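You operate a simulated robot arm through the tools that you are given. There is no shell and no other tool. Be economical: measure what you need, move in short steps, check, and stop when the job is done.

You are at the controls of a simulated robot arm. One attempt, no reset.

JOB
Test both batteries and put each in the slot that the display names.

The check looks at the end state, three seconds after you hand in, the way a careful person would. Anything else that was tipped, shoved, dropped, spilled or broken makes it a failure.

ROBOT AND FRAMES
A 6-joint arm with a two-finger gripper, fixed in place. Base frame: the origin is at the foot of the arm, x ahead of it, y to its left, z up. Readings come in m, rad, newtons and seconds.
With the tool pointing down near the work surface it reaches from about 0.44 to 0.84 m from the base axis. Its first joint turns from -2.897 to 2.897 rad. Payload 1.66 kg.
The TCP is the grasp point between the finger pads, 0.016 m short of the fingertips. In the tool frame z runs along the fingers and y along their closing line. Largest opening 0.111 m; the body of the gripper starts 0.104 m behind the TCP.
Orientation is that of the tool frame in the base frame, as a unit quaternion [x, y, z, w]. With the fingers straight down and closing along the base's y, the tool's x points along the base's -x, its y along +y and its z along -z.

CONTROLS
- The arm moves only by the tool drive_tool. Its argument "increments" is a list of rows, each an object (a shift or turn left out is 0, a gripper value left out holds the last) with "travel": the shift along the tool's x, y, z in m, a list of three; "rotation": the turn, a rotation vector about the tool's x, y, z in rad, a list of three; "hand": the finger opening in m, from 0 to 0.111. In form: [{"travel": [tx, ty, tz], "rotation": [wx, wy, wz], "hand": hand}, ...]. A call has 1 to 10 rows; each row shifts and turns the commanded pose from where the row before left it, along the tool's axes as they then stand. A row lasts 0.2 s, in which the tool goes at most 0.05 m and 0.15 rad; a call with a longer step from one row to the next is refused whole, and so is a gripper value outside its range. Where a pose cannot be reached the arm comes as near as it can. A force on the tool above 40 N (or 10 N above the force at the start of the call, whichever is more), or a blocked arm, ends the call early, and 0.2 s more pass. The fingers move at their own pace and stop on an object; they squeeze with about 32 N. The grip force told is the motor's: it shows also when the fingers shut on nothing. Time passes only in rows, and 0.2 s behind the last, so rows that do not move let the fingers close. The reply holds the time, the measured pose of the TCP, the force on the tool along the base axes, the opening and the grip force, in the units named above and with some noise, with the torque about the TCP (base axes, N m) and any sound that the robot's microphone picked up.
- Cameras (640 x 400 px; columns grow to the right, rows downward): "scene" is fixed at [0.0573, 0.6488, 1.462]; the picture's right is [-0.60, -0.80, 0.00], its down [-0.30, 0.23, -0.93] and it looks along [0.74, -0.56, -0.38] (base axes); focal length 371 px, centre (320, 200). "wrist" rides on the gripper at [0.07, 0.013, -0.143] in the tool frame; the picture's right is [-0.19, 0.98, 0.00], its down [-0.87, -0.17, -0.47] and it looks along [-0.46, -0.09, 0.88] (tool axes); focal length 230 px, centre (320, 200).
- capture(camera): a new picture of that camera. It takes no simulated time.
- slide_trunk(by): slides the trunk up (or, below 0, down) by that many m; the arm rides with it, the base frame stays. It gives what a move gives, with no picture.
- pixel_to_xyz(camera, pixels): for up to 12 pixels [column, row] of the newest picture of that camera ("zoom" is the newest enlarged one), the place [x, y, z] in the base frame of the surface seen there, good to about 0.003 m, but the place of the scene camera against the robot may be out by one fixed shift of up to 0.018 m in any direction. It takes no simulated time.
- close_up(camera, box): a new picture of the part [left, top, right, bottom] of that camera's present view, enlarged. It takes no simulated time.
- finish_job(): hands the job in; it is judged then, once.

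Go step by step. Measure first, check grasps and placings, and put right what went wrong. The budget is 80 turns and 38 pictures, counting those below and the enlarged ones. Unless the task says otherwise, let go and move clear before handing in, and close with one line.

The tools are called after "Call:" by a JSON object that holds its "name" and its "arguments". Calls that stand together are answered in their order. drive_tool: Moves the arm, as the interface text tells. Its arguments: {"type":"object","properties":{"increments":{"type":"array"}},"required":["increments"]} The other tools are called the same way: slide_trunk (by) slides the trunk up or down; capture (camera) takes a picture; pixel_to_xyz (camera, pixels) gives the place of the surface under pixels of a picture; close_up (camera, box) takes an enlarged picture of a part of a camera's view; finish_job () hands the job in.

At the start:

```text
t: 0.0
ee_pos: [0.4042, 0.2374, 1.2103]
tool_rot: [0.0, 1.0, 0.0, 0.0]
contact_force: [0.2, -0.1, -0.6]
torque: [0.0, 0.0, 0.01]
gripper_width: 0.1112
grasp_force: 0.0
trunk travel left (down, up): [-0.2, 0.39]
```

scene: 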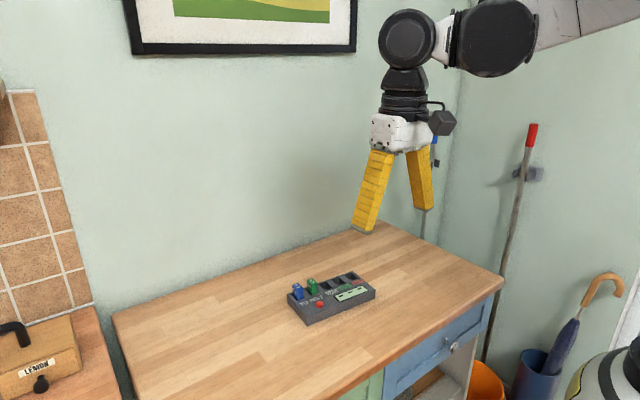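
wrist: 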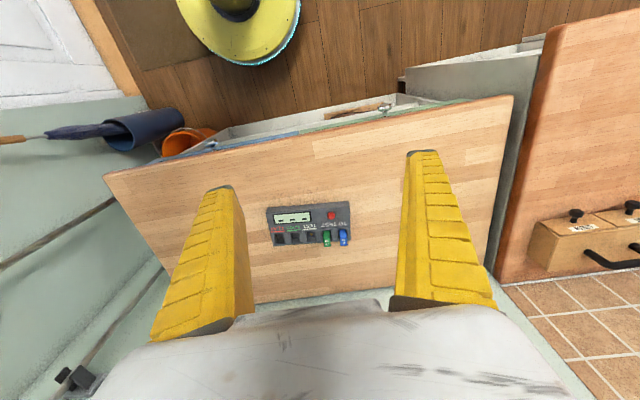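

The pictures show a small tester box near scene (330,297) with blue and green batteries. I'll zoom in on it with both cameras.

Call:
{"name": "close_up", "arguments": {"camera": "scene", "box": [270, 260, 390, 335]}}

Call:
{"name": "close_up", "arguments": {"camera": "wrist", "box": [250, 190, 370, 265]}}

```text
5.33 times, centred on (330, 298) of scene
```

zoom: 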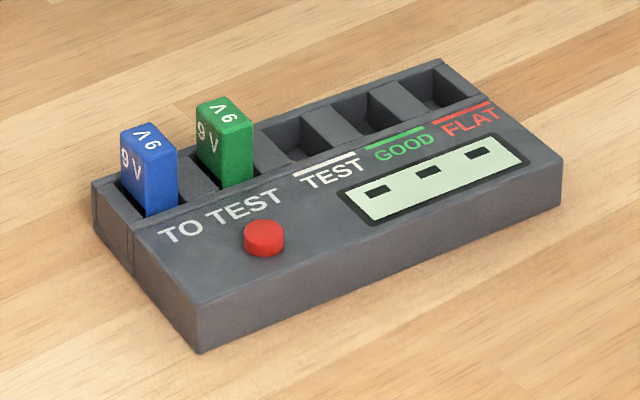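

```text
5.33 times, centred on (310, 228) of wrist
```

zoom: 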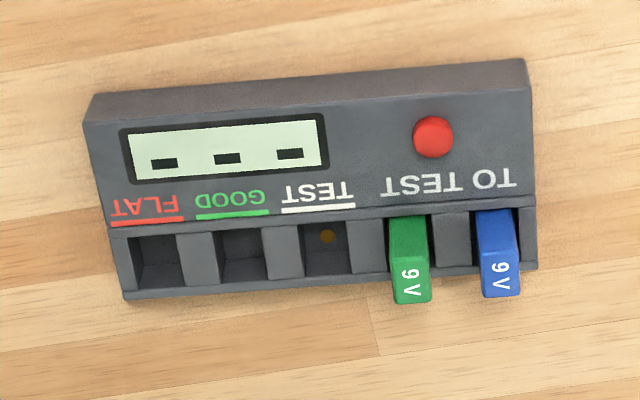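

The wrist close-up shows slots FLAT, GOOD, TEST (with a contact), green, blue. I'll measure the geometry from it.

Call:
{"name": "pixel_to_xyz", "arguments": {"camera": "zoom", "pixels": [[500, 288], [412, 293], [326, 238], [243, 245], [158, 250], [433, 130], [115, 225], [530, 200], [530, 268], [125, 296], [452, 240], [600, 330]]}}

Call:
{"name": "pixel_to_xyz", "arguments": {"camera": "wrist", "pixels": [[270, 215], [348, 205], [345, 243], [328, 245], [310, 120], [400, 270], [200, 200]]}}

```text
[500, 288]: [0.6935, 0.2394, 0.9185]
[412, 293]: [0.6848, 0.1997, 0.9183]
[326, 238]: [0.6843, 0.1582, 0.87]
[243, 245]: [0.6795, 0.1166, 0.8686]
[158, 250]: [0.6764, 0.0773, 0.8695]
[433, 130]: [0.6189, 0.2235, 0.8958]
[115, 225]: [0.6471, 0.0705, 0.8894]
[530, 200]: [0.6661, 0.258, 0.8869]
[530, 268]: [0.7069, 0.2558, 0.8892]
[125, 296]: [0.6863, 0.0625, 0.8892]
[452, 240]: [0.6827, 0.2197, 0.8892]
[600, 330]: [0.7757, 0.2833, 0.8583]
```

```text
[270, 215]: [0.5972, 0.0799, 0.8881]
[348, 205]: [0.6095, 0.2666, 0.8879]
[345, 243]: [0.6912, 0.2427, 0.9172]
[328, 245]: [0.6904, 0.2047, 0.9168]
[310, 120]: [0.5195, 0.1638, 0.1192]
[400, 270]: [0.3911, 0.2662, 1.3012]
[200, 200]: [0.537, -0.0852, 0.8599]
```

The tester's top is at z≈0.889, battery tops at ≈0.918, and slots are about 41 mm apart along y, yawed about 0.1 rad. I'll move closer to measure better.

Call:
{"name": "drive_tool", "arguments": {"increments": [{"travel": [-0.031, -0.0115, 0.032], "hand": 0.036}, {"travel": [-0.031, -0.0115, 0.032]}, {"travel": [-0.031, -0.0115, 0.032]}, {"travel": [-0.031, -0.0115, 0.032]}, {"travel": [-0.031, -0.0115, 0.032]}, {}]}}

Call:
{"name": "capture", "arguments": {"camera": "wrist"}}

```text
t: 1.4
ee_pos: [0.5587, 0.1821, 1.0495]
tool_rot: [-0.001, 1.0, 0.0, 0.0]
contact_force: [0.8, -0.6, 0.7]
torque: [0.03, -0.01, -0.01]
gripper_width: 0.0384
grasp_force: 2.2
trunk travel left (down, up): [-0.2, 0.39]
```

```text
33 pictures are left
```

wrist: 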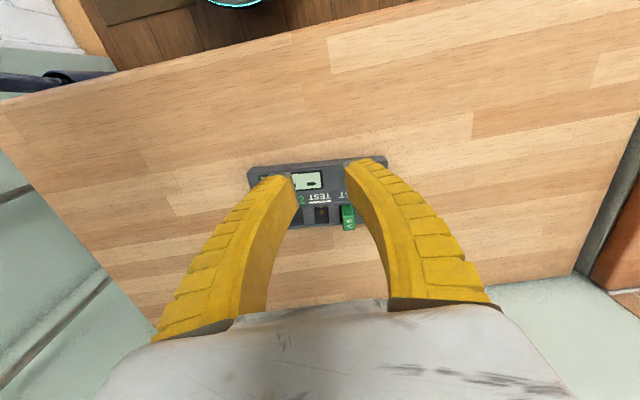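

The fingers hide the tester at this opening; I'll open wide for a clear measurement.

Call:
{"name": "drive_tool", "arguments": {"increments": [{"hand": 0.111}, {}, {}]}}

Call:
{"name": "close_up", "arguments": {"camera": "wrist", "box": [240, 140, 400, 240]}}

```text
t: 2.2
ee_pos: [0.5595, 0.1819, 1.0492]
tool_rot: [0.0, 1.0, 0.0, 0.0]
contact_force: [0.3, 0.0, 0.8]
torque: [-0.02, 0.03, 0.0]
gripper_width: 0.111
grasp_force: 0.1
trunk travel left (down, up): [-0.2, 0.39]
```

```text
4.00 times, centred on (320, 190) of wrist
```

zoom: 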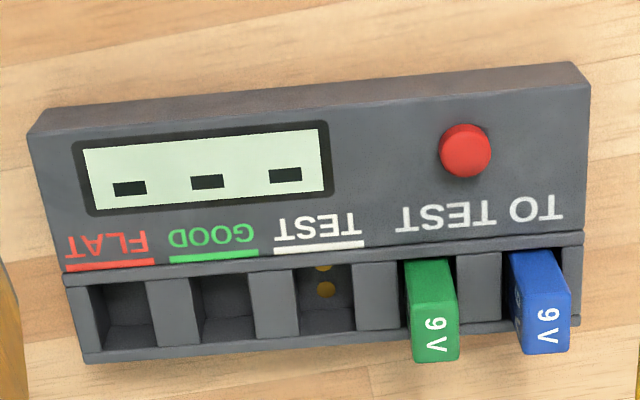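

Now I'll measure battery top corners, slot rims and the tester edges in this view.

Call:
{"name": "pixel_to_xyz", "arguments": {"camera": "zoom", "pixels": [[518, 305], [566, 303], [526, 350], [568, 349], [410, 312], [454, 308], [415, 358], [457, 357], [34, 140], [586, 88], [84, 360], [578, 325]]}}

Call:
{"name": "pixel_to_xyz", "arguments": {"camera": "zoom", "pixels": [[292, 300], [360, 300], [256, 300], [188, 310], [152, 310], [84, 315], [326, 340], [326, 320], [325, 289], [225, 330], [125, 335], [325, 257]]}}

```text
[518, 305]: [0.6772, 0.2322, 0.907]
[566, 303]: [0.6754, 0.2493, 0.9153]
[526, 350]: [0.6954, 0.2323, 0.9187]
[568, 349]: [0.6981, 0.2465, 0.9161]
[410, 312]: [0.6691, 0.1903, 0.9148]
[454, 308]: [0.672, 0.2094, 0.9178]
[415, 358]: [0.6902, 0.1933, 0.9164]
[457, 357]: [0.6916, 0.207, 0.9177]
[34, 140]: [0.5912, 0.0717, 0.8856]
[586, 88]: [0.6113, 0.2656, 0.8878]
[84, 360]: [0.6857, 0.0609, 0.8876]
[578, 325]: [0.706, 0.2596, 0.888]
```

```text
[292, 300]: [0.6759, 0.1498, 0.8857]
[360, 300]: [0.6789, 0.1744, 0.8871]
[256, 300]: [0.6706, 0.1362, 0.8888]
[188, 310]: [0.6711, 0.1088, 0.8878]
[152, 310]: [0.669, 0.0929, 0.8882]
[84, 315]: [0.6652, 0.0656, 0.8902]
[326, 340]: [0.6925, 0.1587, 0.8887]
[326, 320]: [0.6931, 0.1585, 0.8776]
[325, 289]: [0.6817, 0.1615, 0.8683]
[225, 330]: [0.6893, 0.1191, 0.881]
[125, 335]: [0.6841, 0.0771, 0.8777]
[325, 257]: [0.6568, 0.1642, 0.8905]
```

Yaw is ≈0.103 rad. I'll take a tighter zoom on the slots for exact centres.

Call:
{"name": "close_up", "arguments": {"camera": "wrist", "box": [254, 190, 334, 240]}}

```text
8.00 times, centred on (294, 215) of wrist
```

zoom: 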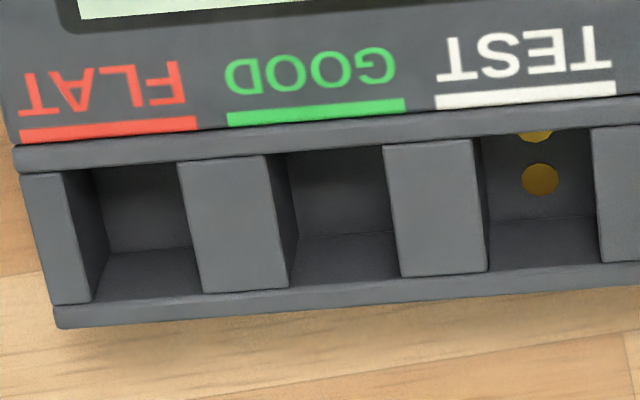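

The divider tops have clear edges; I'll read points just inside them to fix the slot openings.

Call:
{"name": "pixel_to_xyz", "arguments": {"camera": "zoom", "pixels": [[479, 210], [597, 200], [277, 225], [391, 215], [77, 240], [190, 230], [540, 268], [540, 262], [540, 115], [540, 180], [345, 270], [148, 290]]}}

Call:
{"name": "pixel_to_xyz", "arguments": {"camera": "zoom", "pixels": [[540, 125], [540, 240], [540, 205], [345, 255], [345, 220], [430, 150], [440, 268], [475, 210], [602, 200], [272, 225], [397, 215], [540, 280]]}}

```text
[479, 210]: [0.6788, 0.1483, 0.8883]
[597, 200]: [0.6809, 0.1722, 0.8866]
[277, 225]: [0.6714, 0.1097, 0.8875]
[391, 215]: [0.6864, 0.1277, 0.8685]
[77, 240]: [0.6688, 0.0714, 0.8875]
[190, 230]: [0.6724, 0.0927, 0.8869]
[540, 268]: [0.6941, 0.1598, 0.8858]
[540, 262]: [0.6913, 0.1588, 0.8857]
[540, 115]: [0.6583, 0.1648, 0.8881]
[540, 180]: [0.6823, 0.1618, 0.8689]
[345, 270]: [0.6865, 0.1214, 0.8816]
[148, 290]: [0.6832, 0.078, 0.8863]
```

```text
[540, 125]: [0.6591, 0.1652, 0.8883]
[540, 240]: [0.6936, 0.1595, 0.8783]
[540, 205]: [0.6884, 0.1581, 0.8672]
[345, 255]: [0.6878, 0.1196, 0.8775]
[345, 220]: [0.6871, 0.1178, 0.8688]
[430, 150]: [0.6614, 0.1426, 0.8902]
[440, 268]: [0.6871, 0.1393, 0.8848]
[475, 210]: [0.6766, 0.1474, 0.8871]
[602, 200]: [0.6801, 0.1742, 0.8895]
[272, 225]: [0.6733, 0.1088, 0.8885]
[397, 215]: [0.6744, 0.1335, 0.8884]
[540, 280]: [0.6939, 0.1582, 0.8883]
```

Slots are about 24×33 mm with centres near TEST (0.6765,0.1605), GOOD (0.6725,0.121), FLAT (0.6685,0.0815). I'll yaw to match and go above the blue battery.

Call:
{"name": "drive_tool", "arguments": {"increments": [{"rotation": [0, 0, 0.103], "hand": 0.036}, {"travel": [-0.03, 0.0177, 0.025]}, {"travel": [-0.03, 0.0177, 0.025]}, {"travel": [-0.03, 0.0177, 0.025]}, {"travel": [-0.03, 0.0177, 0.022]}, {}, {}]}}

Call:
{"name": "close_up", "arguments": {"camera": "wrist", "box": [220, 180, 420, 305]}}

```text
t: 3.8
ee_pos: [0.6864, 0.2363, 0.9522]
tool_rot: [0.051, 0.999, 0.0, 0.0]
contact_force: [0.1, 0.5, 0.3]
torque: [0.01, -0.02, 0.01]
gripper_width: 0.0385
grasp_force: 2.0
trunk travel left (down, up): [-0.2, 0.39]
```

```text
3.20 times, centred on (320, 242) of wrist
```

zoom: 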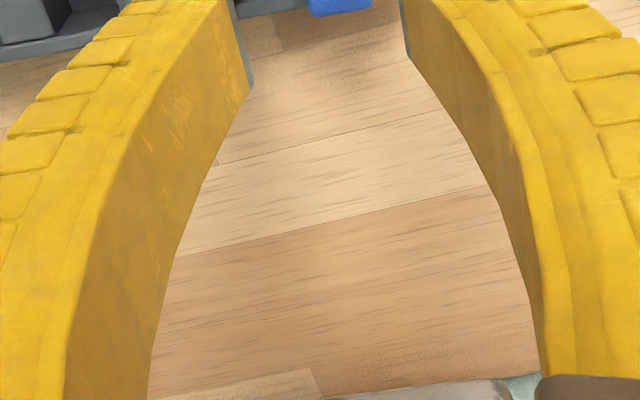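

The TCP is at y=0.2363, so it needs about +4 mm. I'll check the finger-to-battery alignment in the area further up the image.

Call:
{"name": "drive_tool", "arguments": {"increments": [{"travel": [0, 0.0035, 0.012]}, {}]}}

Call:
{"name": "close_up", "arguments": {"camera": "wrist", "box": [240, 120, 400, 220]}}

```text
t: 4.4
ee_pos: [0.6855, 0.2408, 0.9397]
tool_rot: [0.051, 0.999, 0.0, 0.0]
contact_force: [0.2, -0.1, 0.2]
torque: [-0.01, 0.0, 0.0]
gripper_width: 0.0385
grasp_force: 2.0
trunk travel left (down, up): [-0.2, 0.39]
```

```text
4.00 times, centred on (320, 170) of wrist
```

zoom: 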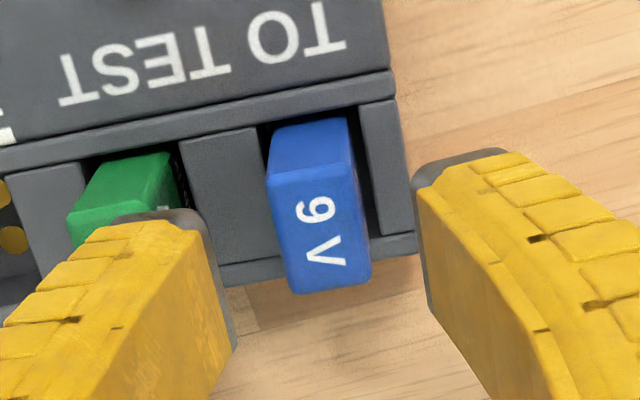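

The blue top face spans roughly (270–370, 170–292). I'll measure it and the finger tips before descending.

Call:
{"name": "pixel_to_xyz", "arguments": {"camera": "zoom", "pixels": [[274, 190], [352, 180], [297, 288], [366, 280], [320, 232], [80, 225], [165, 190], [205, 215], [422, 190], [160, 160], [285, 240], [360, 230]]}}

```text
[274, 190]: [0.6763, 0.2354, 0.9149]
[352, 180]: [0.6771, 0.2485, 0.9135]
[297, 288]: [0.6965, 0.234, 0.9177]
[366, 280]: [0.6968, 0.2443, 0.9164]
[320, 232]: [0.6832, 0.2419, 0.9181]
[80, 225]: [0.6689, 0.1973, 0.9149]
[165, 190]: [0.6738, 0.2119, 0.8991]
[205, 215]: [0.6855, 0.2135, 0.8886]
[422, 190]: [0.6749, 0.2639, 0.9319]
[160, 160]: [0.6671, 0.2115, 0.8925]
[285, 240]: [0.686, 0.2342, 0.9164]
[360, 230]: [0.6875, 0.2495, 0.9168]
```

Blue's centre is ≈(0.686,0.241), matching the TCP. I'll narrow slightly to clear green, descend to z≈0.909, then close.

Call:
{"name": "drive_tool", "arguments": {"increments": [{"hand": 0.029}, {}, {"travel": [0, 0, 0.015]}, {"travel": [0, 0, 0.0155]}, {}, {"hand": 0.0}, {}, {}]}}

```text
t: 5.3
ee_pos: [0.6835, 0.24, 0.9229]
tool_rot: [0.05, 0.999, 0.0, 0.002]
contact_force: [1.0, 1.8, 31.5]
torque: [-1.1, 0.16, 0.03]
gripper_width: 0.0277
grasp_force: 0.0
trunk travel left (down, up): [-0.2, 0.39]
stopped in row 4: the force on the tool passed its limit at 46 N (the readings are from after the stop); the commanded pose is now the measured one
```

Contact at z=0.923; the torque (−1.1 N·m) puts it at about y≈0.205, so the left finger is on the green battery. I'll back up and look.

Call:
{"name": "drive_tool", "arguments": {"increments": [{"travel": [0, 0, -0.02]}, {"travel": [0, 0, -0.02]}, {}]}}

Call:
{"name": "close_up", "arguments": {"camera": "wrist", "box": [220, 100, 420, 225]}}

Call:
{"name": "close_up", "arguments": {"camera": "scene", "box": [260, 230, 404, 320]}}

```text
t: 6.2
ee_pos: [0.6857, 0.2406, 0.9596]
tool_rot: [0.052, 0.999, 0.0, 0.001]
contact_force: [-0.1, 0.0, -0.6]
torque: [-0.01, -0.04, 0.02]
gripper_width: 0.0319
grasp_force: 1.5
trunk travel left (down, up): [-0.2, 0.39]
```

```text
3.20 times, centred on (320, 162) of wrist
```

zoom: 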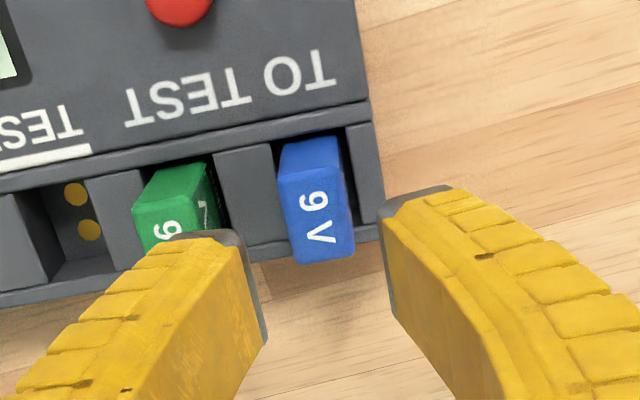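

```text
4.44 times, centred on (332, 275) of scene
```

zoom: 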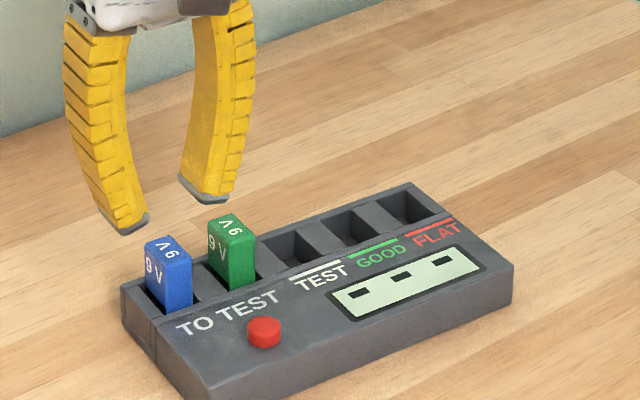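

The fingers are thick along the closing line, so closing along the row hits the neighbour. I'll turn 90° and grip along the slot depth instead, where there's room.

Call:
{"name": "drive_tool", "arguments": {"increments": [{"travel": [0, 0, -0.04], "hand": 0.06}, {"rotation": [0, 0, 0.1428]}, {"rotation": [0, 0, 0.1428]}, {"rotation": [0, 0, 0.1428]}, {"rotation": [0, 0, 0.1428]}, {"rotation": [0, 0, 0.1428]}, {"rotation": [0, 0, 0.1428]}, {"rotation": [0, 0, 0.1428]}, {"rotation": [0, 0, 0.1428]}, {"rotation": [0, 0, 0.1428]}]}}

Call:
{"name": "drive_tool", "arguments": {"increments": [{"rotation": [0, 0, 0.1428]}, {"rotation": [0, 0, 0.1428]}, {}, {}]}}

Call:
{"name": "close_up", "arguments": {"camera": "wrist", "box": [220, 80, 420, 205]}}

```text
t: 8.3
ee_pos: [0.6855, 0.2397, 0.9993]
tool_rot: [0.64, 0.769, 0.0, 0.002]
contact_force: [0.3, 0.2, 0.0]
torque: [-0.01, 0.0, -0.01]
gripper_width: 0.062
grasp_force: 1.4
trunk travel left (down, up): [-0.2, 0.39]
```

```text
t: 9.3
ee_pos: [0.686, 0.2403, 0.999]
tool_rot: [0.743, 0.67, 0.001, 0.001]
contact_force: [0.0, 0.1, -0.5]
torque: [0.04, 0.02, 0.01]
gripper_width: 0.0618
grasp_force: 2.0
trunk travel left (down, up): [-0.2, 0.39]
```

```text
3.20 times, centred on (320, 142) of wrist
```

zoom: 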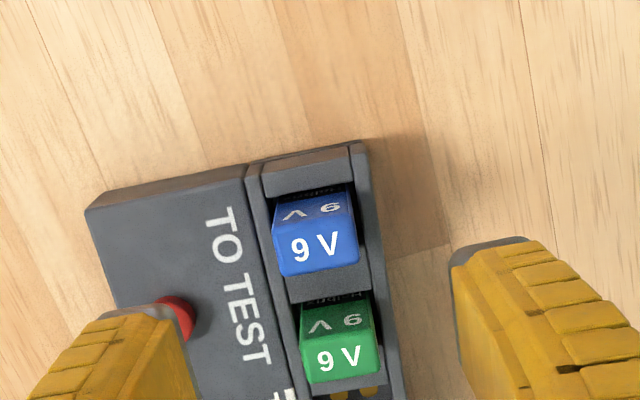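

Yaw is right. The red button at (175,315) is near the left finger; I'll measure battery tops from this view.

Call:
{"name": "pixel_to_xyz", "arguments": {"camera": "zoom", "pixels": [[280, 236], [350, 226], [286, 272], [354, 260], [318, 250], [306, 345], [370, 335], [312, 380], [376, 370], [341, 360], [180, 310], [265, 215]]}}

```text
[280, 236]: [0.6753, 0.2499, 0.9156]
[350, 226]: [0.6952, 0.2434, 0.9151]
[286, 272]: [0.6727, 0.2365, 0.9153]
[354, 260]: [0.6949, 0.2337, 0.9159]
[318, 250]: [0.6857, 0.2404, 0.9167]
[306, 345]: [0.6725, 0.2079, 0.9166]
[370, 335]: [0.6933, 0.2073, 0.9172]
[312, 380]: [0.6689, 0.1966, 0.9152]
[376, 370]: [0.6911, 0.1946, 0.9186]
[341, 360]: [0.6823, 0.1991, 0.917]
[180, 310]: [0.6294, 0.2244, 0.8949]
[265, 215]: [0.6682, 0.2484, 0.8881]
```

Blue's centre is ≈(0.685,0.241), right under the TCP. I'll descend to z≈0.91 with a 40 mm opening, then close.

Call:
{"name": "drive_tool", "arguments": {"increments": [{"hand": 0.039}, {"travel": [0, 0, 0.03]}, {"travel": [0, 0, 0.03]}, {"travel": [0, 0, 0.015]}, {"travel": [0, 0, 0.0135]}, {}, {"hand": 0.0}, {}, {}]}}

```text
t: 11.3
ee_pos: [0.6852, 0.2417, 0.9094]
tool_rot: [0.742, 0.67, 0.001, 0.002]
contact_force: [1.4, 0.5, 9.4]
torque: [0.04, -0.01, 0.03]
gripper_width: 0.0221
grasp_force: 31.6
trunk travel left (down, up): [-0.2, 0.39]
```

Gripped at 22 mm. I'll lift 70 mm so the battery clears green, then shift to above TEST.

Call:
{"name": "drive_tool", "arguments": {"increments": [{"travel": [0, 0, -0.01]}, {"travel": [0, 0, -0.03]}, {"travel": [0, 0, -0.03]}, {"travel": [-0.027, 0, 0]}, {"travel": [-0.027, 0, 0]}, {"travel": [-0.0265, 0, 0]}, {}, {}]}}

Call:
{"name": "close_up", "arguments": {"camera": "wrist", "box": [220, 100, 420, 225]}}

Call:
{"name": "close_up", "arguments": {"camera": "scene", "box": [260, 230, 404, 320]}}

```text
t: 13.2
ee_pos: [0.6768, 0.1614, 0.9795]
tool_rot: [0.742, 0.67, 0.001, 0.002]
contact_force: [0.8, 0.7, -0.7]
torque: [0.02, -0.01, 0.0]
gripper_width: 0.019
grasp_force: 32.0
trunk travel left (down, up): [-0.2, 0.39]
```

```text
3.20 times, centred on (320, 162) of wrist
```

zoom: 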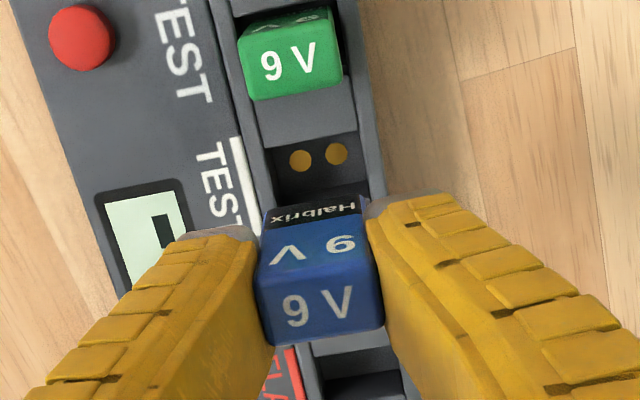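

```text
4.44 times, centred on (332, 275) of scene
```

zoom: 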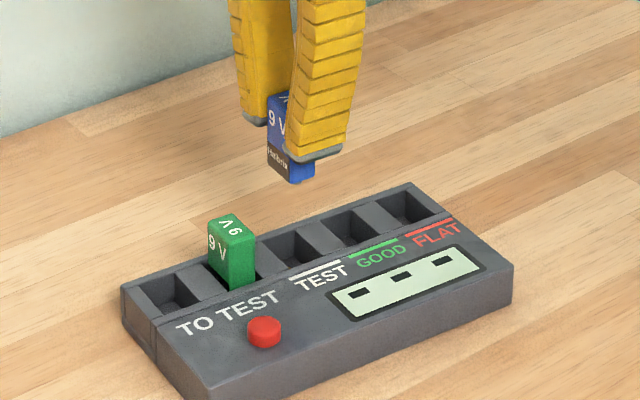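

The battery is held above TEST. Width reads 19 mm, so I'll check its attitude in the grip.

Call:
{"name": "close_up", "arguments": {"camera": "wrist", "box": [272, 135, 368, 195]}}

Call:
{"name": "pixel_to_xyz", "arguments": {"camera": "zoom", "pixels": [[195, 195], [400, 160], [190, 320], [420, 280], [210, 440], [430, 390], [265, 92], [345, 75], [190, 90], [440, 60], [300, 360], [300, 250]]}}

```text
6.67 times, centred on (320, 165) of wrist
```

zoom: 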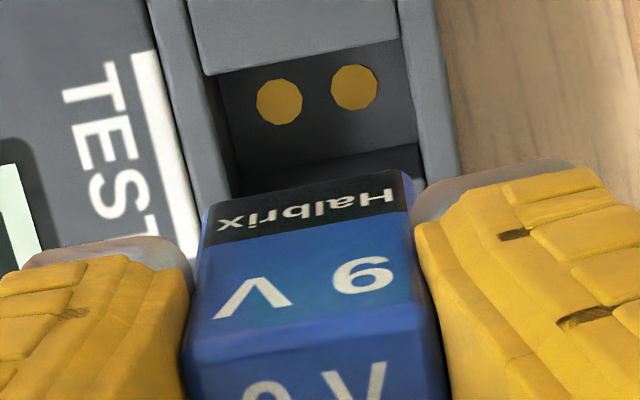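

```text
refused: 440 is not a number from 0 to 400
```

Call:
{"name": "pixel_to_xyz", "arguments": {"camera": "zoom", "pixels": [[215, 215], [400, 180], [195, 330], [425, 300], [200, 380], [435, 360], [280, 102], [354, 87], [305, 195], [315, 320], [230, 100], [412, 100]]}}

```text
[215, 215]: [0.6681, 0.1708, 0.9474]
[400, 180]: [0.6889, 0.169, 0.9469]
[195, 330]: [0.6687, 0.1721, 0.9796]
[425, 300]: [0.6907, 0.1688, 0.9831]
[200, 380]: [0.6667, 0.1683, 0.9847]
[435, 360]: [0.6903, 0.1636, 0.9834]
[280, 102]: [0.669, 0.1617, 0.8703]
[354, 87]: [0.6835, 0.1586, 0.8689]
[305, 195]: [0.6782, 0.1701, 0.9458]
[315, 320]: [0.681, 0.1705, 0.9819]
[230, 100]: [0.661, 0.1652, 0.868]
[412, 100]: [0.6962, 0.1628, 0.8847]
```

Upright, centre ≈(0.679,0.162); slot centre ≈(0.6765,0.1605). I'll correct by −1.5/−2 mm and lower it.

Call:
{"name": "drive_tool", "arguments": {"increments": [{"travel": [-0.0013, -0.002, 0.02]}, {"travel": [0, 0, 0.02]}, {"travel": [0, 0, 0.012]}, {"travel": [0, 0, 0.008]}, {"travel": [0, 0, 0.006]}, {"travel": [0, 0, 0.003]}, {}]}}

Call:
{"name": "close_up", "arguments": {"camera": "scene", "box": [270, 260, 390, 335]}}

```text
t: 14.8
ee_pos: [0.6761, 0.1584, 0.912]
tool_rot: [0.743, 0.67, 0.001, 0.001]
contact_force: [-0.1, -0.7, -0.5]
torque: [0.02, -0.02, 0.04]
gripper_width: 0.0191
grasp_force: 31.7
trunk travel left (down, up): [-0.2, 0.39]
```

```text
5.33 times, centred on (330, 298) of scene
```

zoom: 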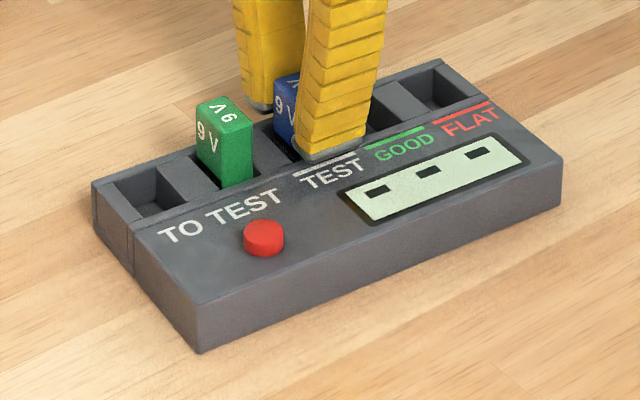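

It's in the slot with no side force, about 2 mm off the floor. I'll lower the rest, release and rise.

Call:
{"name": "drive_tool", "arguments": {"increments": [{"travel": [0, 0, 0.002]}, {}, {"hand": 0.04}, {}, {"travel": [0, 0, -0.03]}, {"travel": [0, 0, -0.04]}, {"travel": [0, 0, -0.02]}, {}]}}

Call:
{"name": "close_up", "arguments": {"camera": "scene", "box": [270, 260, 390, 335]}}

```text
t: 16.6
ee_pos: [0.676, 0.1607, 1.001]
tool_rot: [0.742, 0.67, 0.001, 0.001]
contact_force: [0.1, -0.1, 0.5]
torque: [-0.01, 0.01, 0.01]
gripper_width: 0.0423
grasp_force: 1.4
trunk travel left (down, up): [-0.2, 0.39]
```

```text
5.33 times, centred on (330, 298) of scene
```

zoom: 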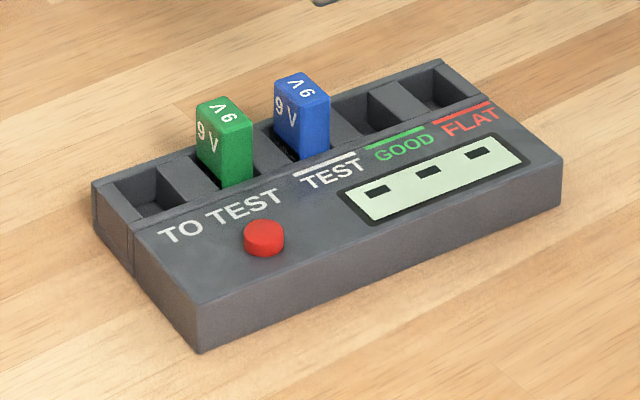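

Blue is seated but the display still shows dashes, so the red button needs pressing. I'll move above the button with closed fingers.

Call:
{"name": "drive_tool", "arguments": {"increments": [{"travel": [0.019, -0.0211, 0], "hand": 0.0}, {"travel": [0.019, -0.0211, 0]}, {"travel": [0.0188, -0.021, 0]}, {"travel": [0, 0, 0.04]}, {}, {}]}}

Call:
{"name": "close_up", "arguments": {"camera": "wrist", "box": [220, 100, 420, 225]}}

```text
t: 17.9
ee_pos: [0.6187, 0.2227, 0.9594]
tool_rot: [0.742, 0.67, 0.002, 0.001]
contact_force: [0.3, -0.6, 0.9]
torque: [-0.02, -0.05, 0.01]
gripper_width: 0.0003
grasp_force: 28.7
trunk travel left (down, up): [-0.2, 0.39]
```

```text
3.20 times, centred on (320, 162) of wrist
```

zoom: 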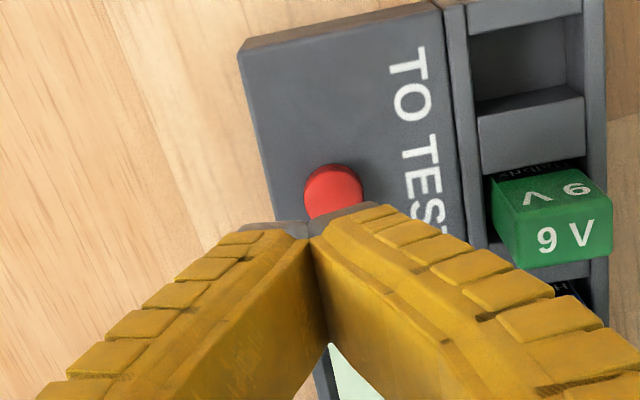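

I'll check the button's position precisely.

Call:
{"name": "pixel_to_xyz", "arguments": {"camera": "zoom", "pixels": [[333, 185], [310, 190], [357, 188], [333, 170], [333, 208], [290, 200]]}}

```text
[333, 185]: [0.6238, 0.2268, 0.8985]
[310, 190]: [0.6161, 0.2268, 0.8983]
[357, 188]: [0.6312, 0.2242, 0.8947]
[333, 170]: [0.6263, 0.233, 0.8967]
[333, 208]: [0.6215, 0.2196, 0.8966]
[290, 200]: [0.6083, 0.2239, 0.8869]
```

Button centre ≈(0.623,0.225), top z≈0.897. I'll shift and press gently in small steps.

Call:
{"name": "drive_tool", "arguments": {"increments": [{"travel": [0.0022, 0.0042, 0.02]}, {"travel": [0, 0, 0.02]}, {"travel": [0, 0, 0.003]}, {"travel": [0, 0, 0.002]}, {"travel": [0, 0, 0.002]}, {"travel": [0, 0, 0.002]}, {}]}}

Call:
{"name": "close_up", "arguments": {"camera": "scene", "box": [270, 260, 390, 335]}}

```text
t: 19.6
ee_pos: [0.6239, 0.2244, 0.9104]
tool_rot: [0.742, 0.67, 0.001, 0.002]
contact_force: [-0.1, -0.9, 0.4]
torque: [0.04, 0.0, -0.01]
gripper_width: 0.0
grasp_force: 28.3
trunk travel left (down, up): [-0.2, 0.39]
```

```text
5.33 times, centred on (330, 298) of scene
```

zoom: 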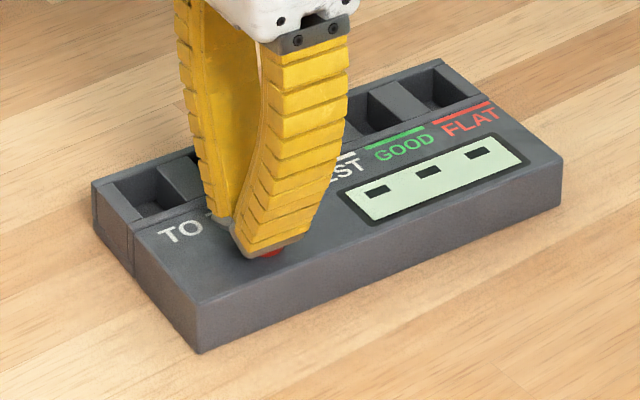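

No contact yet at z=0.910; I'll press further in 1.5 mm steps.

Call:
{"name": "drive_tool", "arguments": {"increments": [{"travel": [0, 0, 0.0015]}, {"travel": [0, 0, 0.0015]}, {"travel": [0, 0, 0.0015]}, {}]}}

Call:
{"name": "close_up", "arguments": {"camera": "scene", "box": [270, 260, 390, 335]}}

```text
t: 20.6
ee_pos: [0.6222, 0.2242, 0.9057]
tool_rot: [0.742, 0.671, 0.001, 0.001]
contact_force: [-0.2, -0.5, 1.7]
torque: [-0.01, 0.04, 0.01]
gripper_width: 0.006
grasp_force: 28.8
trunk travel left (down, up): [-0.2, 0.39]
```

```text
5.33 times, centred on (330, 298) of scene
```

zoom: 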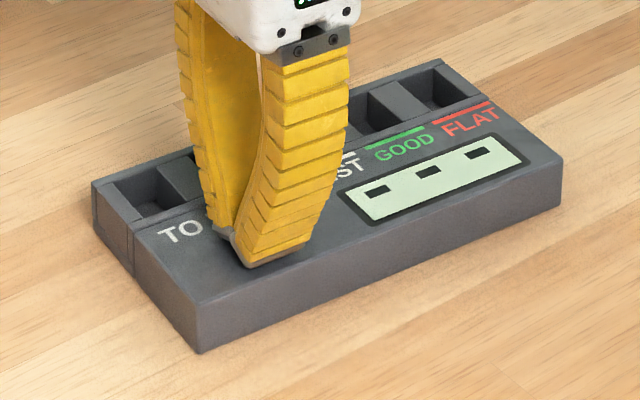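

The opening crept to 6 mm: the button is wedging the fingertips apart. I'll lift, shift 8 mm so a single fingertip is over the button, and press again.

Call:
{"name": "drive_tool", "arguments": {"increments": [{"travel": [0, 0, -0.02]}, {"travel": [0, -0.008, 0]}, {"hand": 0.0}, {"travel": [0, 0, 0.014]}, {"travel": [0, 0, 0.002]}, {"travel": [0, 0, 0.0015]}, {"travel": [0, 0, 0.0015]}, {"travel": [0, 0, 0.0015]}, {}]}}

Call:
{"name": "close_up", "arguments": {"camera": "scene", "box": [270, 260, 390, 335]}}

```text
t: 22.6
ee_pos: [0.6146, 0.2246, 0.9054]
tool_rot: [0.742, 0.67, 0.001, 0.001]
contact_force: [0.4, -0.1, 2.3]
torque: [-0.01, 0.02, 0.0]
gripper_width: 0.0
grasp_force: 28.9
trunk travel left (down, up): [-0.2, 0.39]
```

```text
5.33 times, centred on (330, 298) of scene
```

zoom: 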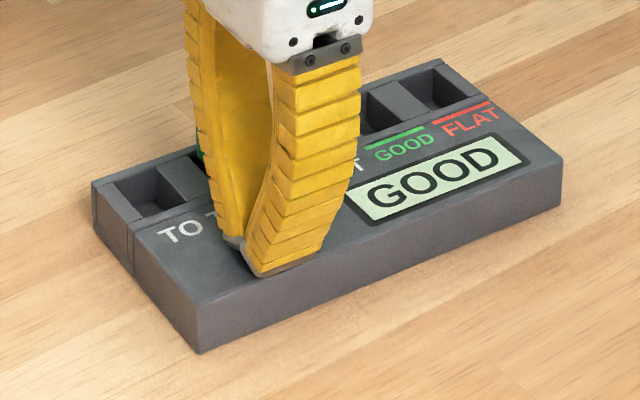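

The display reads GOOD for blue. I'll lift, open, go back above TEST and look.

Call:
{"name": "drive_tool", "arguments": {"increments": [{"travel": [0, 0, -0.045]}, {"travel": [0, 0, -0.045]}, {"travel": [-0.0191, 0.0227, 0], "hand": 0.039}, {"travel": [-0.0191, 0.0227, 0]}, {"travel": [-0.0191, 0.0227, 0]}, {}, {}]}}

Call:
{"name": "close_up", "arguments": {"camera": "wrist", "box": [220, 80, 420, 205]}}

```text
t: 24.1
ee_pos: [0.6781, 0.1612, 0.9947]
tool_rot: [0.743, 0.67, 0.001, 0.0]
contact_force: [0.4, 0.4, -1.5]
torque: [-0.01, 0.0, 0.0]
gripper_width: 0.0414
grasp_force: 1.8
trunk travel left (down, up): [-0.2, 0.39]
```

```text
3.20 times, centred on (320, 142) of wrist
```

zoom: 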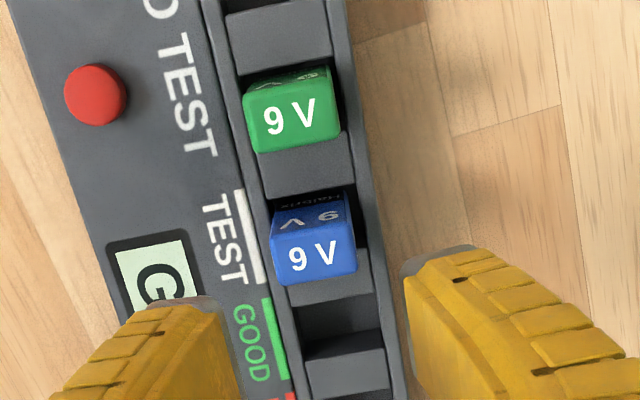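

Blue stands in TEST at (315,258). I'll grasp it, lift 45 mm, move one pitch toward GOOD and measure.

Call:
{"name": "drive_tool", "arguments": {"increments": [{"travel": [-0.0008, -0.0015, 0.03]}, {"travel": [0, 0, 0.03]}, {"travel": [0, 0, 0.0155]}, {"travel": [0, 0, 0.01]}, {"hand": 0.0}, {}, {}, {"travel": [0, 0, -0.015]}, {"travel": [0, 0, -0.03]}, {}]}}

Call:
{"name": "drive_tool", "arguments": {"increments": [{"travel": [-0.0198, 0, 0]}, {"travel": [-0.0198, 0, 0]}, {}, {}]}}

Call:
{"name": "close_up", "arguments": {"camera": "wrist", "box": [256, 120, 384, 200]}}

```text
t: 26.4
ee_pos: [0.6761, 0.161, 0.9538]
tool_rot: [0.742, 0.671, 0.001, 0.002]
contact_force: [0.1, -0.4, -0.9]
torque: [-0.03, 0.01, 0.01]
gripper_width: 0.0198
grasp_force: 31.7
trunk travel left (down, up): [-0.2, 0.39]
```

```text
t: 27.4
ee_pos: [0.6716, 0.1218, 0.9551]
tool_rot: [0.742, 0.67, 0.001, 0.001]
contact_force: [0.0, 0.0, -0.2]
torque: [0.0, 0.0, 0.01]
gripper_width: 0.0187
grasp_force: 32.2
trunk travel left (down, up): [-0.2, 0.39]
```

```text
5.00 times, centred on (320, 160) of wrist
```

zoom: 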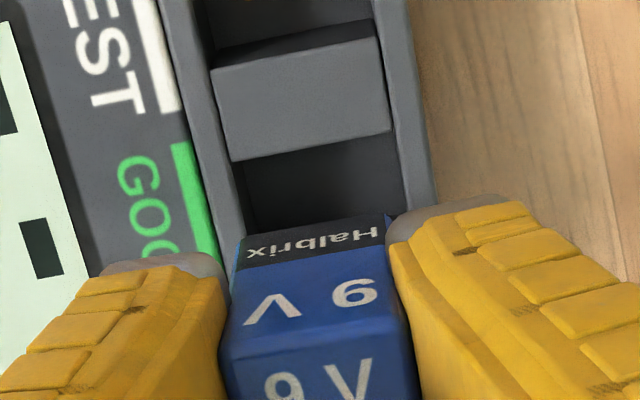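

Call:
{"name": "pixel_to_xyz", "arguments": {"camera": "zoom", "pixels": [[245, 258], [378, 232], [235, 335], [400, 300], [230, 375], [410, 350], [230, 157], [390, 127], [310, 148], [228, 190], [405, 175], [310, 310]]}}

```text
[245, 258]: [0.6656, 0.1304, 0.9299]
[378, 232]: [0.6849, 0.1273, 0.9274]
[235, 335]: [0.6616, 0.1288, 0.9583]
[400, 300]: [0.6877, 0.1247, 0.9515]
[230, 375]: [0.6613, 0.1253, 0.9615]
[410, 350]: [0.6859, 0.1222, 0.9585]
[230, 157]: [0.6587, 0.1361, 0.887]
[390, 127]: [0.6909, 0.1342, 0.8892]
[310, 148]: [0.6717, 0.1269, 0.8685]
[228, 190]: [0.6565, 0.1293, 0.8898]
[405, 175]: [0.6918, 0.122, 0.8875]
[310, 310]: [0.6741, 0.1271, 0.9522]
```

Battery centre ≈(0.6745,0.1195); GOOD slot centre ≈(0.674,0.122). I'll shift +2 mm along the row and lower.

Call:
{"name": "drive_tool", "arguments": {"increments": [{"travel": [0.002, -0.0005, 0.015]}, {"travel": [0, 0, 0.012]}, {"travel": [0, 0, 0.008]}, {"travel": [0, 0, 0.006]}, {"travel": [0, 0, 0.003]}, {}]}}

Call:
{"name": "close_up", "arguments": {"camera": "wrist", "box": [256, 120, 384, 200]}}

```text
t: 28.8
ee_pos: [0.6707, 0.1226, 0.9103]
tool_rot: [0.742, 0.67, 0.002, 0.001]
contact_force: [0.9, 0.6, 6.9]
torque: [0.0, -0.03, 0.0]
gripper_width: 0.019
grasp_force: 32.2
trunk travel left (down, up): [-0.2, 0.39]
```

```text
5.00 times, centred on (320, 160) of wrist
```

zoom: 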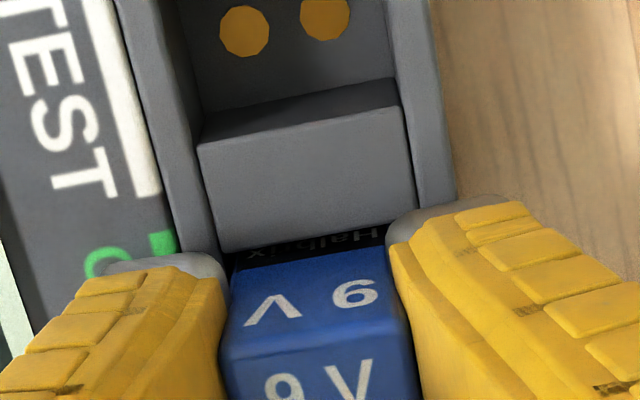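

It's in the slot with a light floor contact. I'll release, rise and move over green.

Call:
{"name": "drive_tool", "arguments": {"increments": [{"hand": 0.04}, {}, {"travel": [0, 0, -0.03]}, {"travel": [0, 0, -0.045]}, {"travel": [0, 0, -0.015]}, {"travel": [0.0267, 0, 0]}, {"travel": [0.0267, 0, 0]}, {"travel": [0.0267, 0.001, 0]}, {}, {}]}}

Call:
{"name": "close_up", "arguments": {"camera": "wrist", "box": [220, 80, 420, 205]}}

Call:
{"name": "close_up", "arguments": {"camera": "scene", "box": [270, 260, 390, 335]}}

```text
t: 30.9
ee_pos: [0.6802, 0.2012, 1.0011]
tool_rot: [0.742, 0.67, 0.002, 0.001]
contact_force: [0.5, -0.2, -0.9]
torque: [0.01, 0.03, 0.02]
gripper_width: 0.0422
grasp_force: 1.8
trunk travel left (down, up): [-0.2, 0.39]
```

```text
3.20 times, centred on (320, 142) of wrist
```

zoom: 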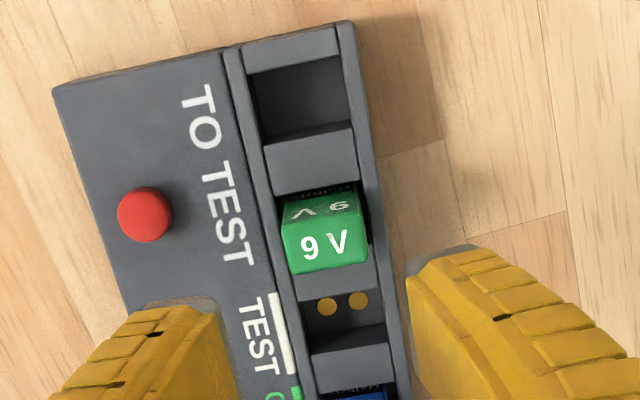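

```text
5.33 times, centred on (330, 298) of scene
```

zoom: 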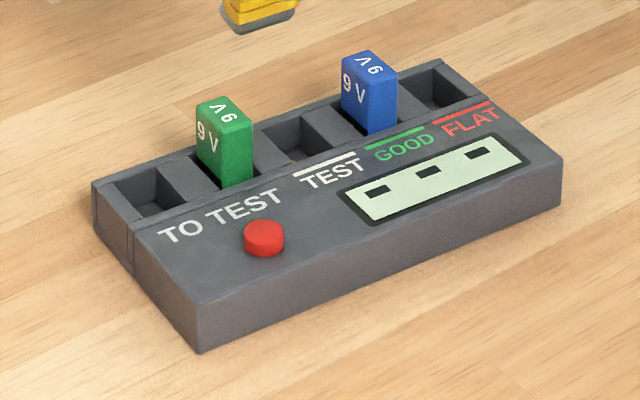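

Blue is seated in GOOD. I'll now grasp green, lift it, and shift to above TEST.

Call:
{"name": "drive_tool", "arguments": {"increments": [{"travel": [0, 0, 0.035]}, {"travel": [0, 0, 0.03]}, {"travel": [0, 0, 0.0155]}, {"travel": [0, 0, 0.0105]}, {"hand": 0.0}, {}, {}, {"travel": [0, 0, -0.015]}, {"travel": [0, 0, -0.03]}, {}]}}

Call:
{"name": "drive_tool", "arguments": {"increments": [{"travel": [-0.02, 0, 0]}, {"travel": [-0.02, 0, 0]}, {}, {}]}}

Call:
{"name": "close_up", "arguments": {"camera": "wrist", "box": [256, 120, 384, 200]}}

Call:
{"name": "pixel_to_xyz", "arguments": {"camera": "zoom", "pixels": [[250, 262], [375, 236], [240, 335], [398, 300], [235, 375], [405, 350], [230, 157], [390, 127], [310, 148], [228, 190], [405, 175], [310, 310]]}}

```text
t: 33.1
ee_pos: [0.6813, 0.2023, 0.9563]
tool_rot: [0.742, 0.67, 0.001, 0.001]
contact_force: [0.4, 0.1, -1.0]
torque: [-0.01, -0.02, 0.02]
gripper_width: 0.0191
grasp_force: 31.6
trunk travel left (down, up): [-0.2, 0.39]
```

```text
t: 34.1
ee_pos: [0.6761, 0.1632, 0.9549]
tool_rot: [0.742, 0.67, 0.001, 0.002]
contact_force: [0.4, -0.1, -0.7]
torque: [0.01, 0.0, 0.03]
gripper_width: 0.0189
grasp_force: 32.0
trunk travel left (down, up): [-0.2, 0.39]
```

```text
5.00 times, centred on (320, 160) of wrist
```

zoom: 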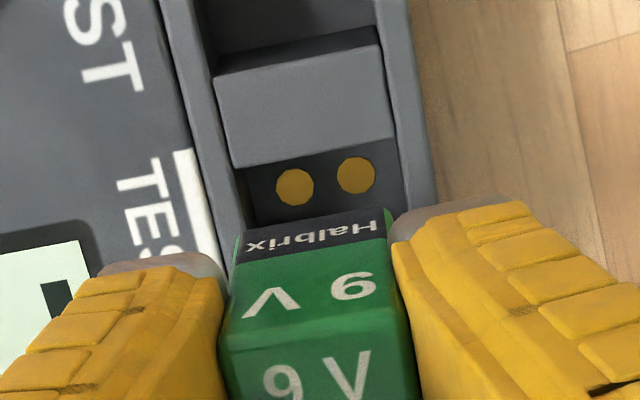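

```text
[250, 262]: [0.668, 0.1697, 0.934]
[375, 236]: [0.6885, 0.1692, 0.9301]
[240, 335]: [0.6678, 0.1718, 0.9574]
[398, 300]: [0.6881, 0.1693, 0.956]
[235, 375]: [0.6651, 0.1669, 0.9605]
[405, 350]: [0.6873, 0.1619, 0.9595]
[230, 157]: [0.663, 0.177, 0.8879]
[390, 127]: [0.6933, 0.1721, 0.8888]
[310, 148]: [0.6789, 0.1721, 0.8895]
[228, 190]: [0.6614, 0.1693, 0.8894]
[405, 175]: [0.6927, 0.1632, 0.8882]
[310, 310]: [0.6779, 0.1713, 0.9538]
```

Green hangs upright at ≈(0.678,0.162), nearly on slot centre. I'll lower it, release, and go to the button.

Call:
{"name": "drive_tool", "arguments": {"increments": [{"travel": [-0.001, -0.0008, 0.015]}, {"travel": [0, 0, 0.012]}, {"travel": [0, 0, 0.008]}, {"travel": [0, 0, 0.006]}, {"travel": [0, 0, 0.004]}, {}, {"hand": 0.04}, {}]}}

Call:
{"name": "drive_tool", "arguments": {"increments": [{"travel": [0, 0, -0.03]}, {"travel": [0, 0, -0.045]}, {"travel": [0, 0, -0.015]}, {}]}}

Call:
{"name": "close_up", "arguments": {"camera": "scene", "box": [270, 260, 390, 335]}}

```text
t: 36.0
ee_pos: [0.6755, 0.1615, 0.9089]
tool_rot: [0.742, 0.67, 0.002, 0.002]
contact_force: [-0.2, 1.2, 0.3]
torque: [-0.03, -0.01, 0.02]
gripper_width: 0.0423
grasp_force: 1.8
trunk travel left (down, up): [-0.2, 0.39]
```

```text
t: 37.0
ee_pos: [0.6755, 0.1621, 1.0004]
tool_rot: [0.742, 0.67, 0.002, 0.001]
contact_force: [-0.2, -0.1, 0.2]
torque: [-0.02, 0.03, -0.02]
gripper_width: 0.0422
grasp_force: 1.7
trunk travel left (down, up): [-0.2, 0.39]
```

```text
5.33 times, centred on (330, 298) of scene
```

zoom: 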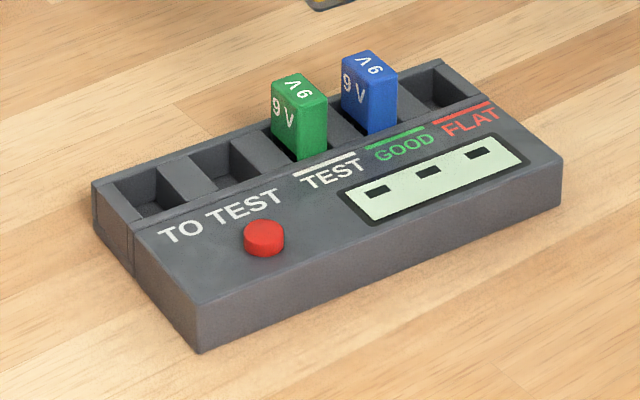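

Green is in TEST. I'll press the button at the pose that worked, (0.6146, 0.2245, 0.905).

Call:
{"name": "drive_tool", "arguments": {"increments": [{"travel": [0.0186, -0.0223, 0], "hand": 0.0}, {"travel": [0.0186, -0.0223, 0]}, {"travel": [0.0187, -0.0224, 0]}, {"travel": [0, 0, 0.04]}, {"travel": [0, 0, 0.04]}, {"travel": [0, 0, 0.01]}, {"travel": [0, 0, 0.002]}, {"travel": [0, 0, 0.0015]}, {"travel": [0, 0, 0.0015]}, {}]}}

Call:
{"name": "close_up", "arguments": {"camera": "scene", "box": [270, 260, 390, 335]}}

```text
t: 39.1
ee_pos: [0.6146, 0.2235, 0.9056]
tool_rot: [0.742, 0.67, 0.001, 0.002]
contact_force: [0.1, -1.1, 1.6]
torque: [-0.04, -0.04, -0.01]
gripper_width: 0.0002
grasp_force: 28.7
trunk travel left (down, up): [-0.2, 0.39]
heard: click
```

```text
5.33 times, centred on (330, 298) of scene
```

zoom: 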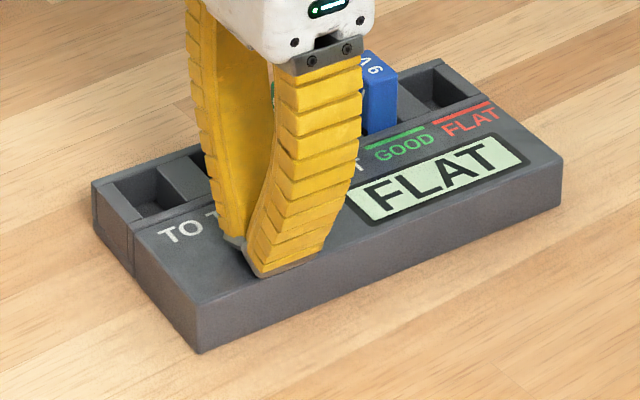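

Green reads FLAT. I'll return above TEST and grasp green.

Call:
{"name": "drive_tool", "arguments": {"increments": [{"travel": [0, 0, -0.045]}, {"travel": [0, 0, -0.05]}, {"travel": [-0.0186, 0.0225, 0], "hand": 0.039}, {"travel": [-0.0186, 0.0225, 0]}, {"travel": [-0.0185, 0.0225, 0]}, {}, {}]}}

Call:
{"name": "drive_tool", "arguments": {"increments": [{"travel": [0, 0, 0.035]}, {"travel": [0, 0, 0.03]}, {"travel": [0, 0, 0.0155]}, {"travel": [0, 0, 0.0105]}, {"hand": 0.0}, {}, {}, {"travel": [0, 0, -0.015]}, {"travel": [0, 0, -0.03]}, {"travel": [0, 0, -0.025]}]}}

Call:
{"name": "drive_tool", "arguments": {"increments": [{"travel": [-0.0267, 0, 0]}, {"travel": [-0.0267, 0, 0]}, {"travel": [-0.0257, 0, 0]}, {}, {}]}}

Call:
{"name": "close_up", "arguments": {"camera": "wrist", "box": [256, 120, 384, 200]}}

```text
t: 40.8
ee_pos: [0.6746, 0.1616, 1.0002]
tool_rot: [0.743, 0.669, 0.0, 0.001]
contact_force: [-0.7, -0.5, 0.7]
torque: [0.02, 0.02, 0.0]
gripper_width: 0.0415
grasp_force: 1.9
trunk travel left (down, up): [-0.2, 0.39]
```

```text
t: 43.0
ee_pos: [0.6756, 0.1605, 0.9798]
tool_rot: [0.742, 0.67, 0.001, 0.002]
contact_force: [-0.8, -0.1, -0.2]
torque: [0.0, -0.03, 0.0]
gripper_width: 0.0196
grasp_force: 31.8
trunk travel left (down, up): [-0.2, 0.39]
```

```text
t: 44.1
ee_pos: [0.6691, 0.0838, 0.9789]
tool_rot: [0.742, 0.67, 0.001, 0.001]
contact_force: [0.1, -1.0, -0.2]
torque: [-0.02, 0.02, 0.01]
gripper_width: 0.0188
grasp_force: 32.3
trunk travel left (down, up): [-0.2, 0.39]
```

```text
5.00 times, centred on (320, 160) of wrist
```

zoom: 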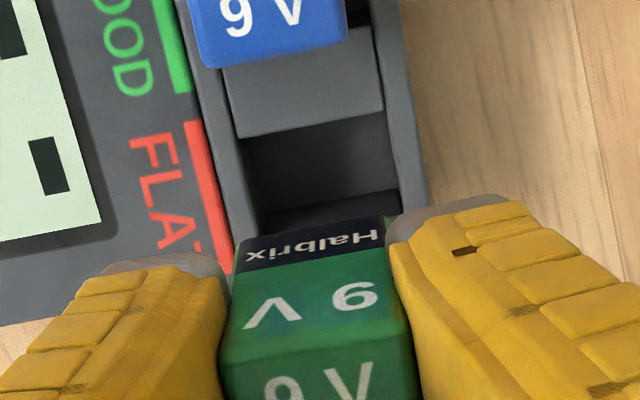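

Call:
{"name": "pixel_to_xyz", "arguments": {"camera": "zoom", "pixels": [[250, 262], [375, 236], [240, 335], [398, 300], [310, 310], [310, 250], [240, 130], [380, 108], [310, 120], [245, 170], [402, 150], [310, 220]]}}

```text
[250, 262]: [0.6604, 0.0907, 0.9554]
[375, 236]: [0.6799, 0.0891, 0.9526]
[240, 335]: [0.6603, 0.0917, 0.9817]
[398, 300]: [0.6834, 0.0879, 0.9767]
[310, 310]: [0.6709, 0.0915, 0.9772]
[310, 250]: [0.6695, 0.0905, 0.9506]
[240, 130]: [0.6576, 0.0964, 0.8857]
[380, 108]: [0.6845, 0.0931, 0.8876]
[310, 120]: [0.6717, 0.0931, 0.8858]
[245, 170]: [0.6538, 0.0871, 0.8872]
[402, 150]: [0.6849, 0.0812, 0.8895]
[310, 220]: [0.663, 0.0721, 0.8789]
```

Green is at ≈(0.671,0.082), FLAT slot centre ≈(0.669,0.0815). Small correction and lower.

Call:
{"name": "drive_tool", "arguments": {"increments": [{"travel": [-0.0005, -0.0013, 0.025]}, {"travel": [0, 0, 0.015]}, {"travel": [0, 0, 0.012]}, {"travel": [0, 0, 0.008]}, {"travel": [0, 0, 0.006]}, {"travel": [0, 0, 0.003]}, {}]}}

Call:
{"name": "close_up", "arguments": {"camera": "wrist", "box": [256, 120, 384, 200]}}

```text
t: 45.8
ee_pos: [0.666, 0.0826, 0.911]
tool_rot: [0.742, 0.67, 0.002, 0.002]
contact_force: [0.8, -0.8, 1.8]
torque: [-0.05, 0.04, 0.02]
gripper_width: 0.0188
grasp_force: 31.8
trunk travel left (down, up): [-0.2, 0.39]
```

```text
5.00 times, centred on (320, 160) of wrist
```

zoom: 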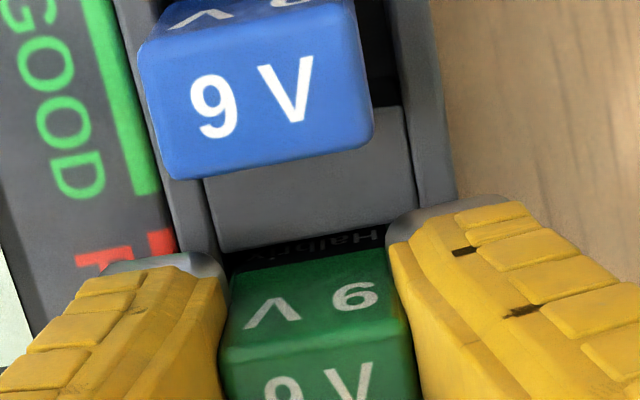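

It's seated in FLAT. I'll lower the last millimetre, release, retreat up, and check.

Call:
{"name": "drive_tool", "arguments": {"increments": [{"travel": [0, 0, 0.001]}, {"hand": 0.04}, {}, {"travel": [0, 0, -0.03]}, {"travel": [0, 0, -0.045]}, {"travel": [0, 0, -0.045]}, {"travel": [0, 0, -0.045]}, {}]}}

Call:
{"name": "close_up", "arguments": {"camera": "scene", "box": [270, 260, 390, 335]}}

Call:
{"name": "capture", "arguments": {"camera": "scene"}}

```text
t: 47.5
ee_pos: [0.6656, 0.0844, 1.0752]
tool_rot: [0.742, 0.67, 0.001, 0.001]
contact_force: [0.0, -0.8, 0.9]
torque: [0.0, 0.01, -0.02]
gripper_width: 0.0424
grasp_force: 1.8
trunk travel left (down, up): [-0.2, 0.39]
```

```text
5.33 times, centred on (330, 298) of scene
```

zoom: 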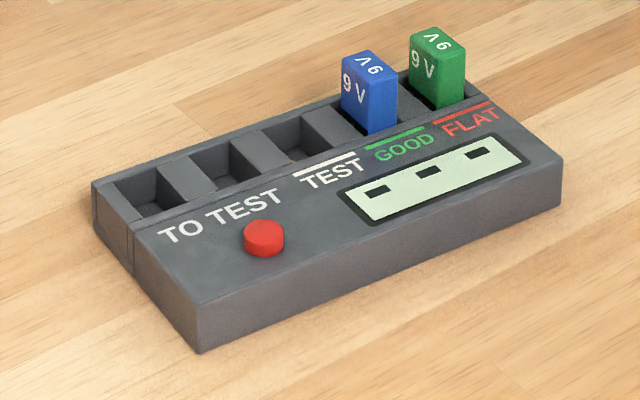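

```text
5 pictures are left
```

scene: 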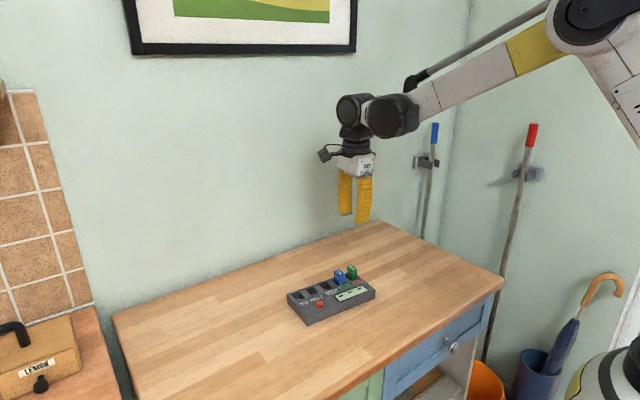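

Blue stands in GOOD and green in FLAT, both upright. The tester hasn't moved and the gripper is clear, so I'm handing in.

Call:
{"name": "finish_job", "arguments": {}}

```text
The job is handed in.
```

Both batteries were tested and put in the slots the display named: blue in GOOD, green in FLAT; my first descent on blue pressed the left finger onto the green battery (46 N), but the pictures afterwards showed nothing moved.
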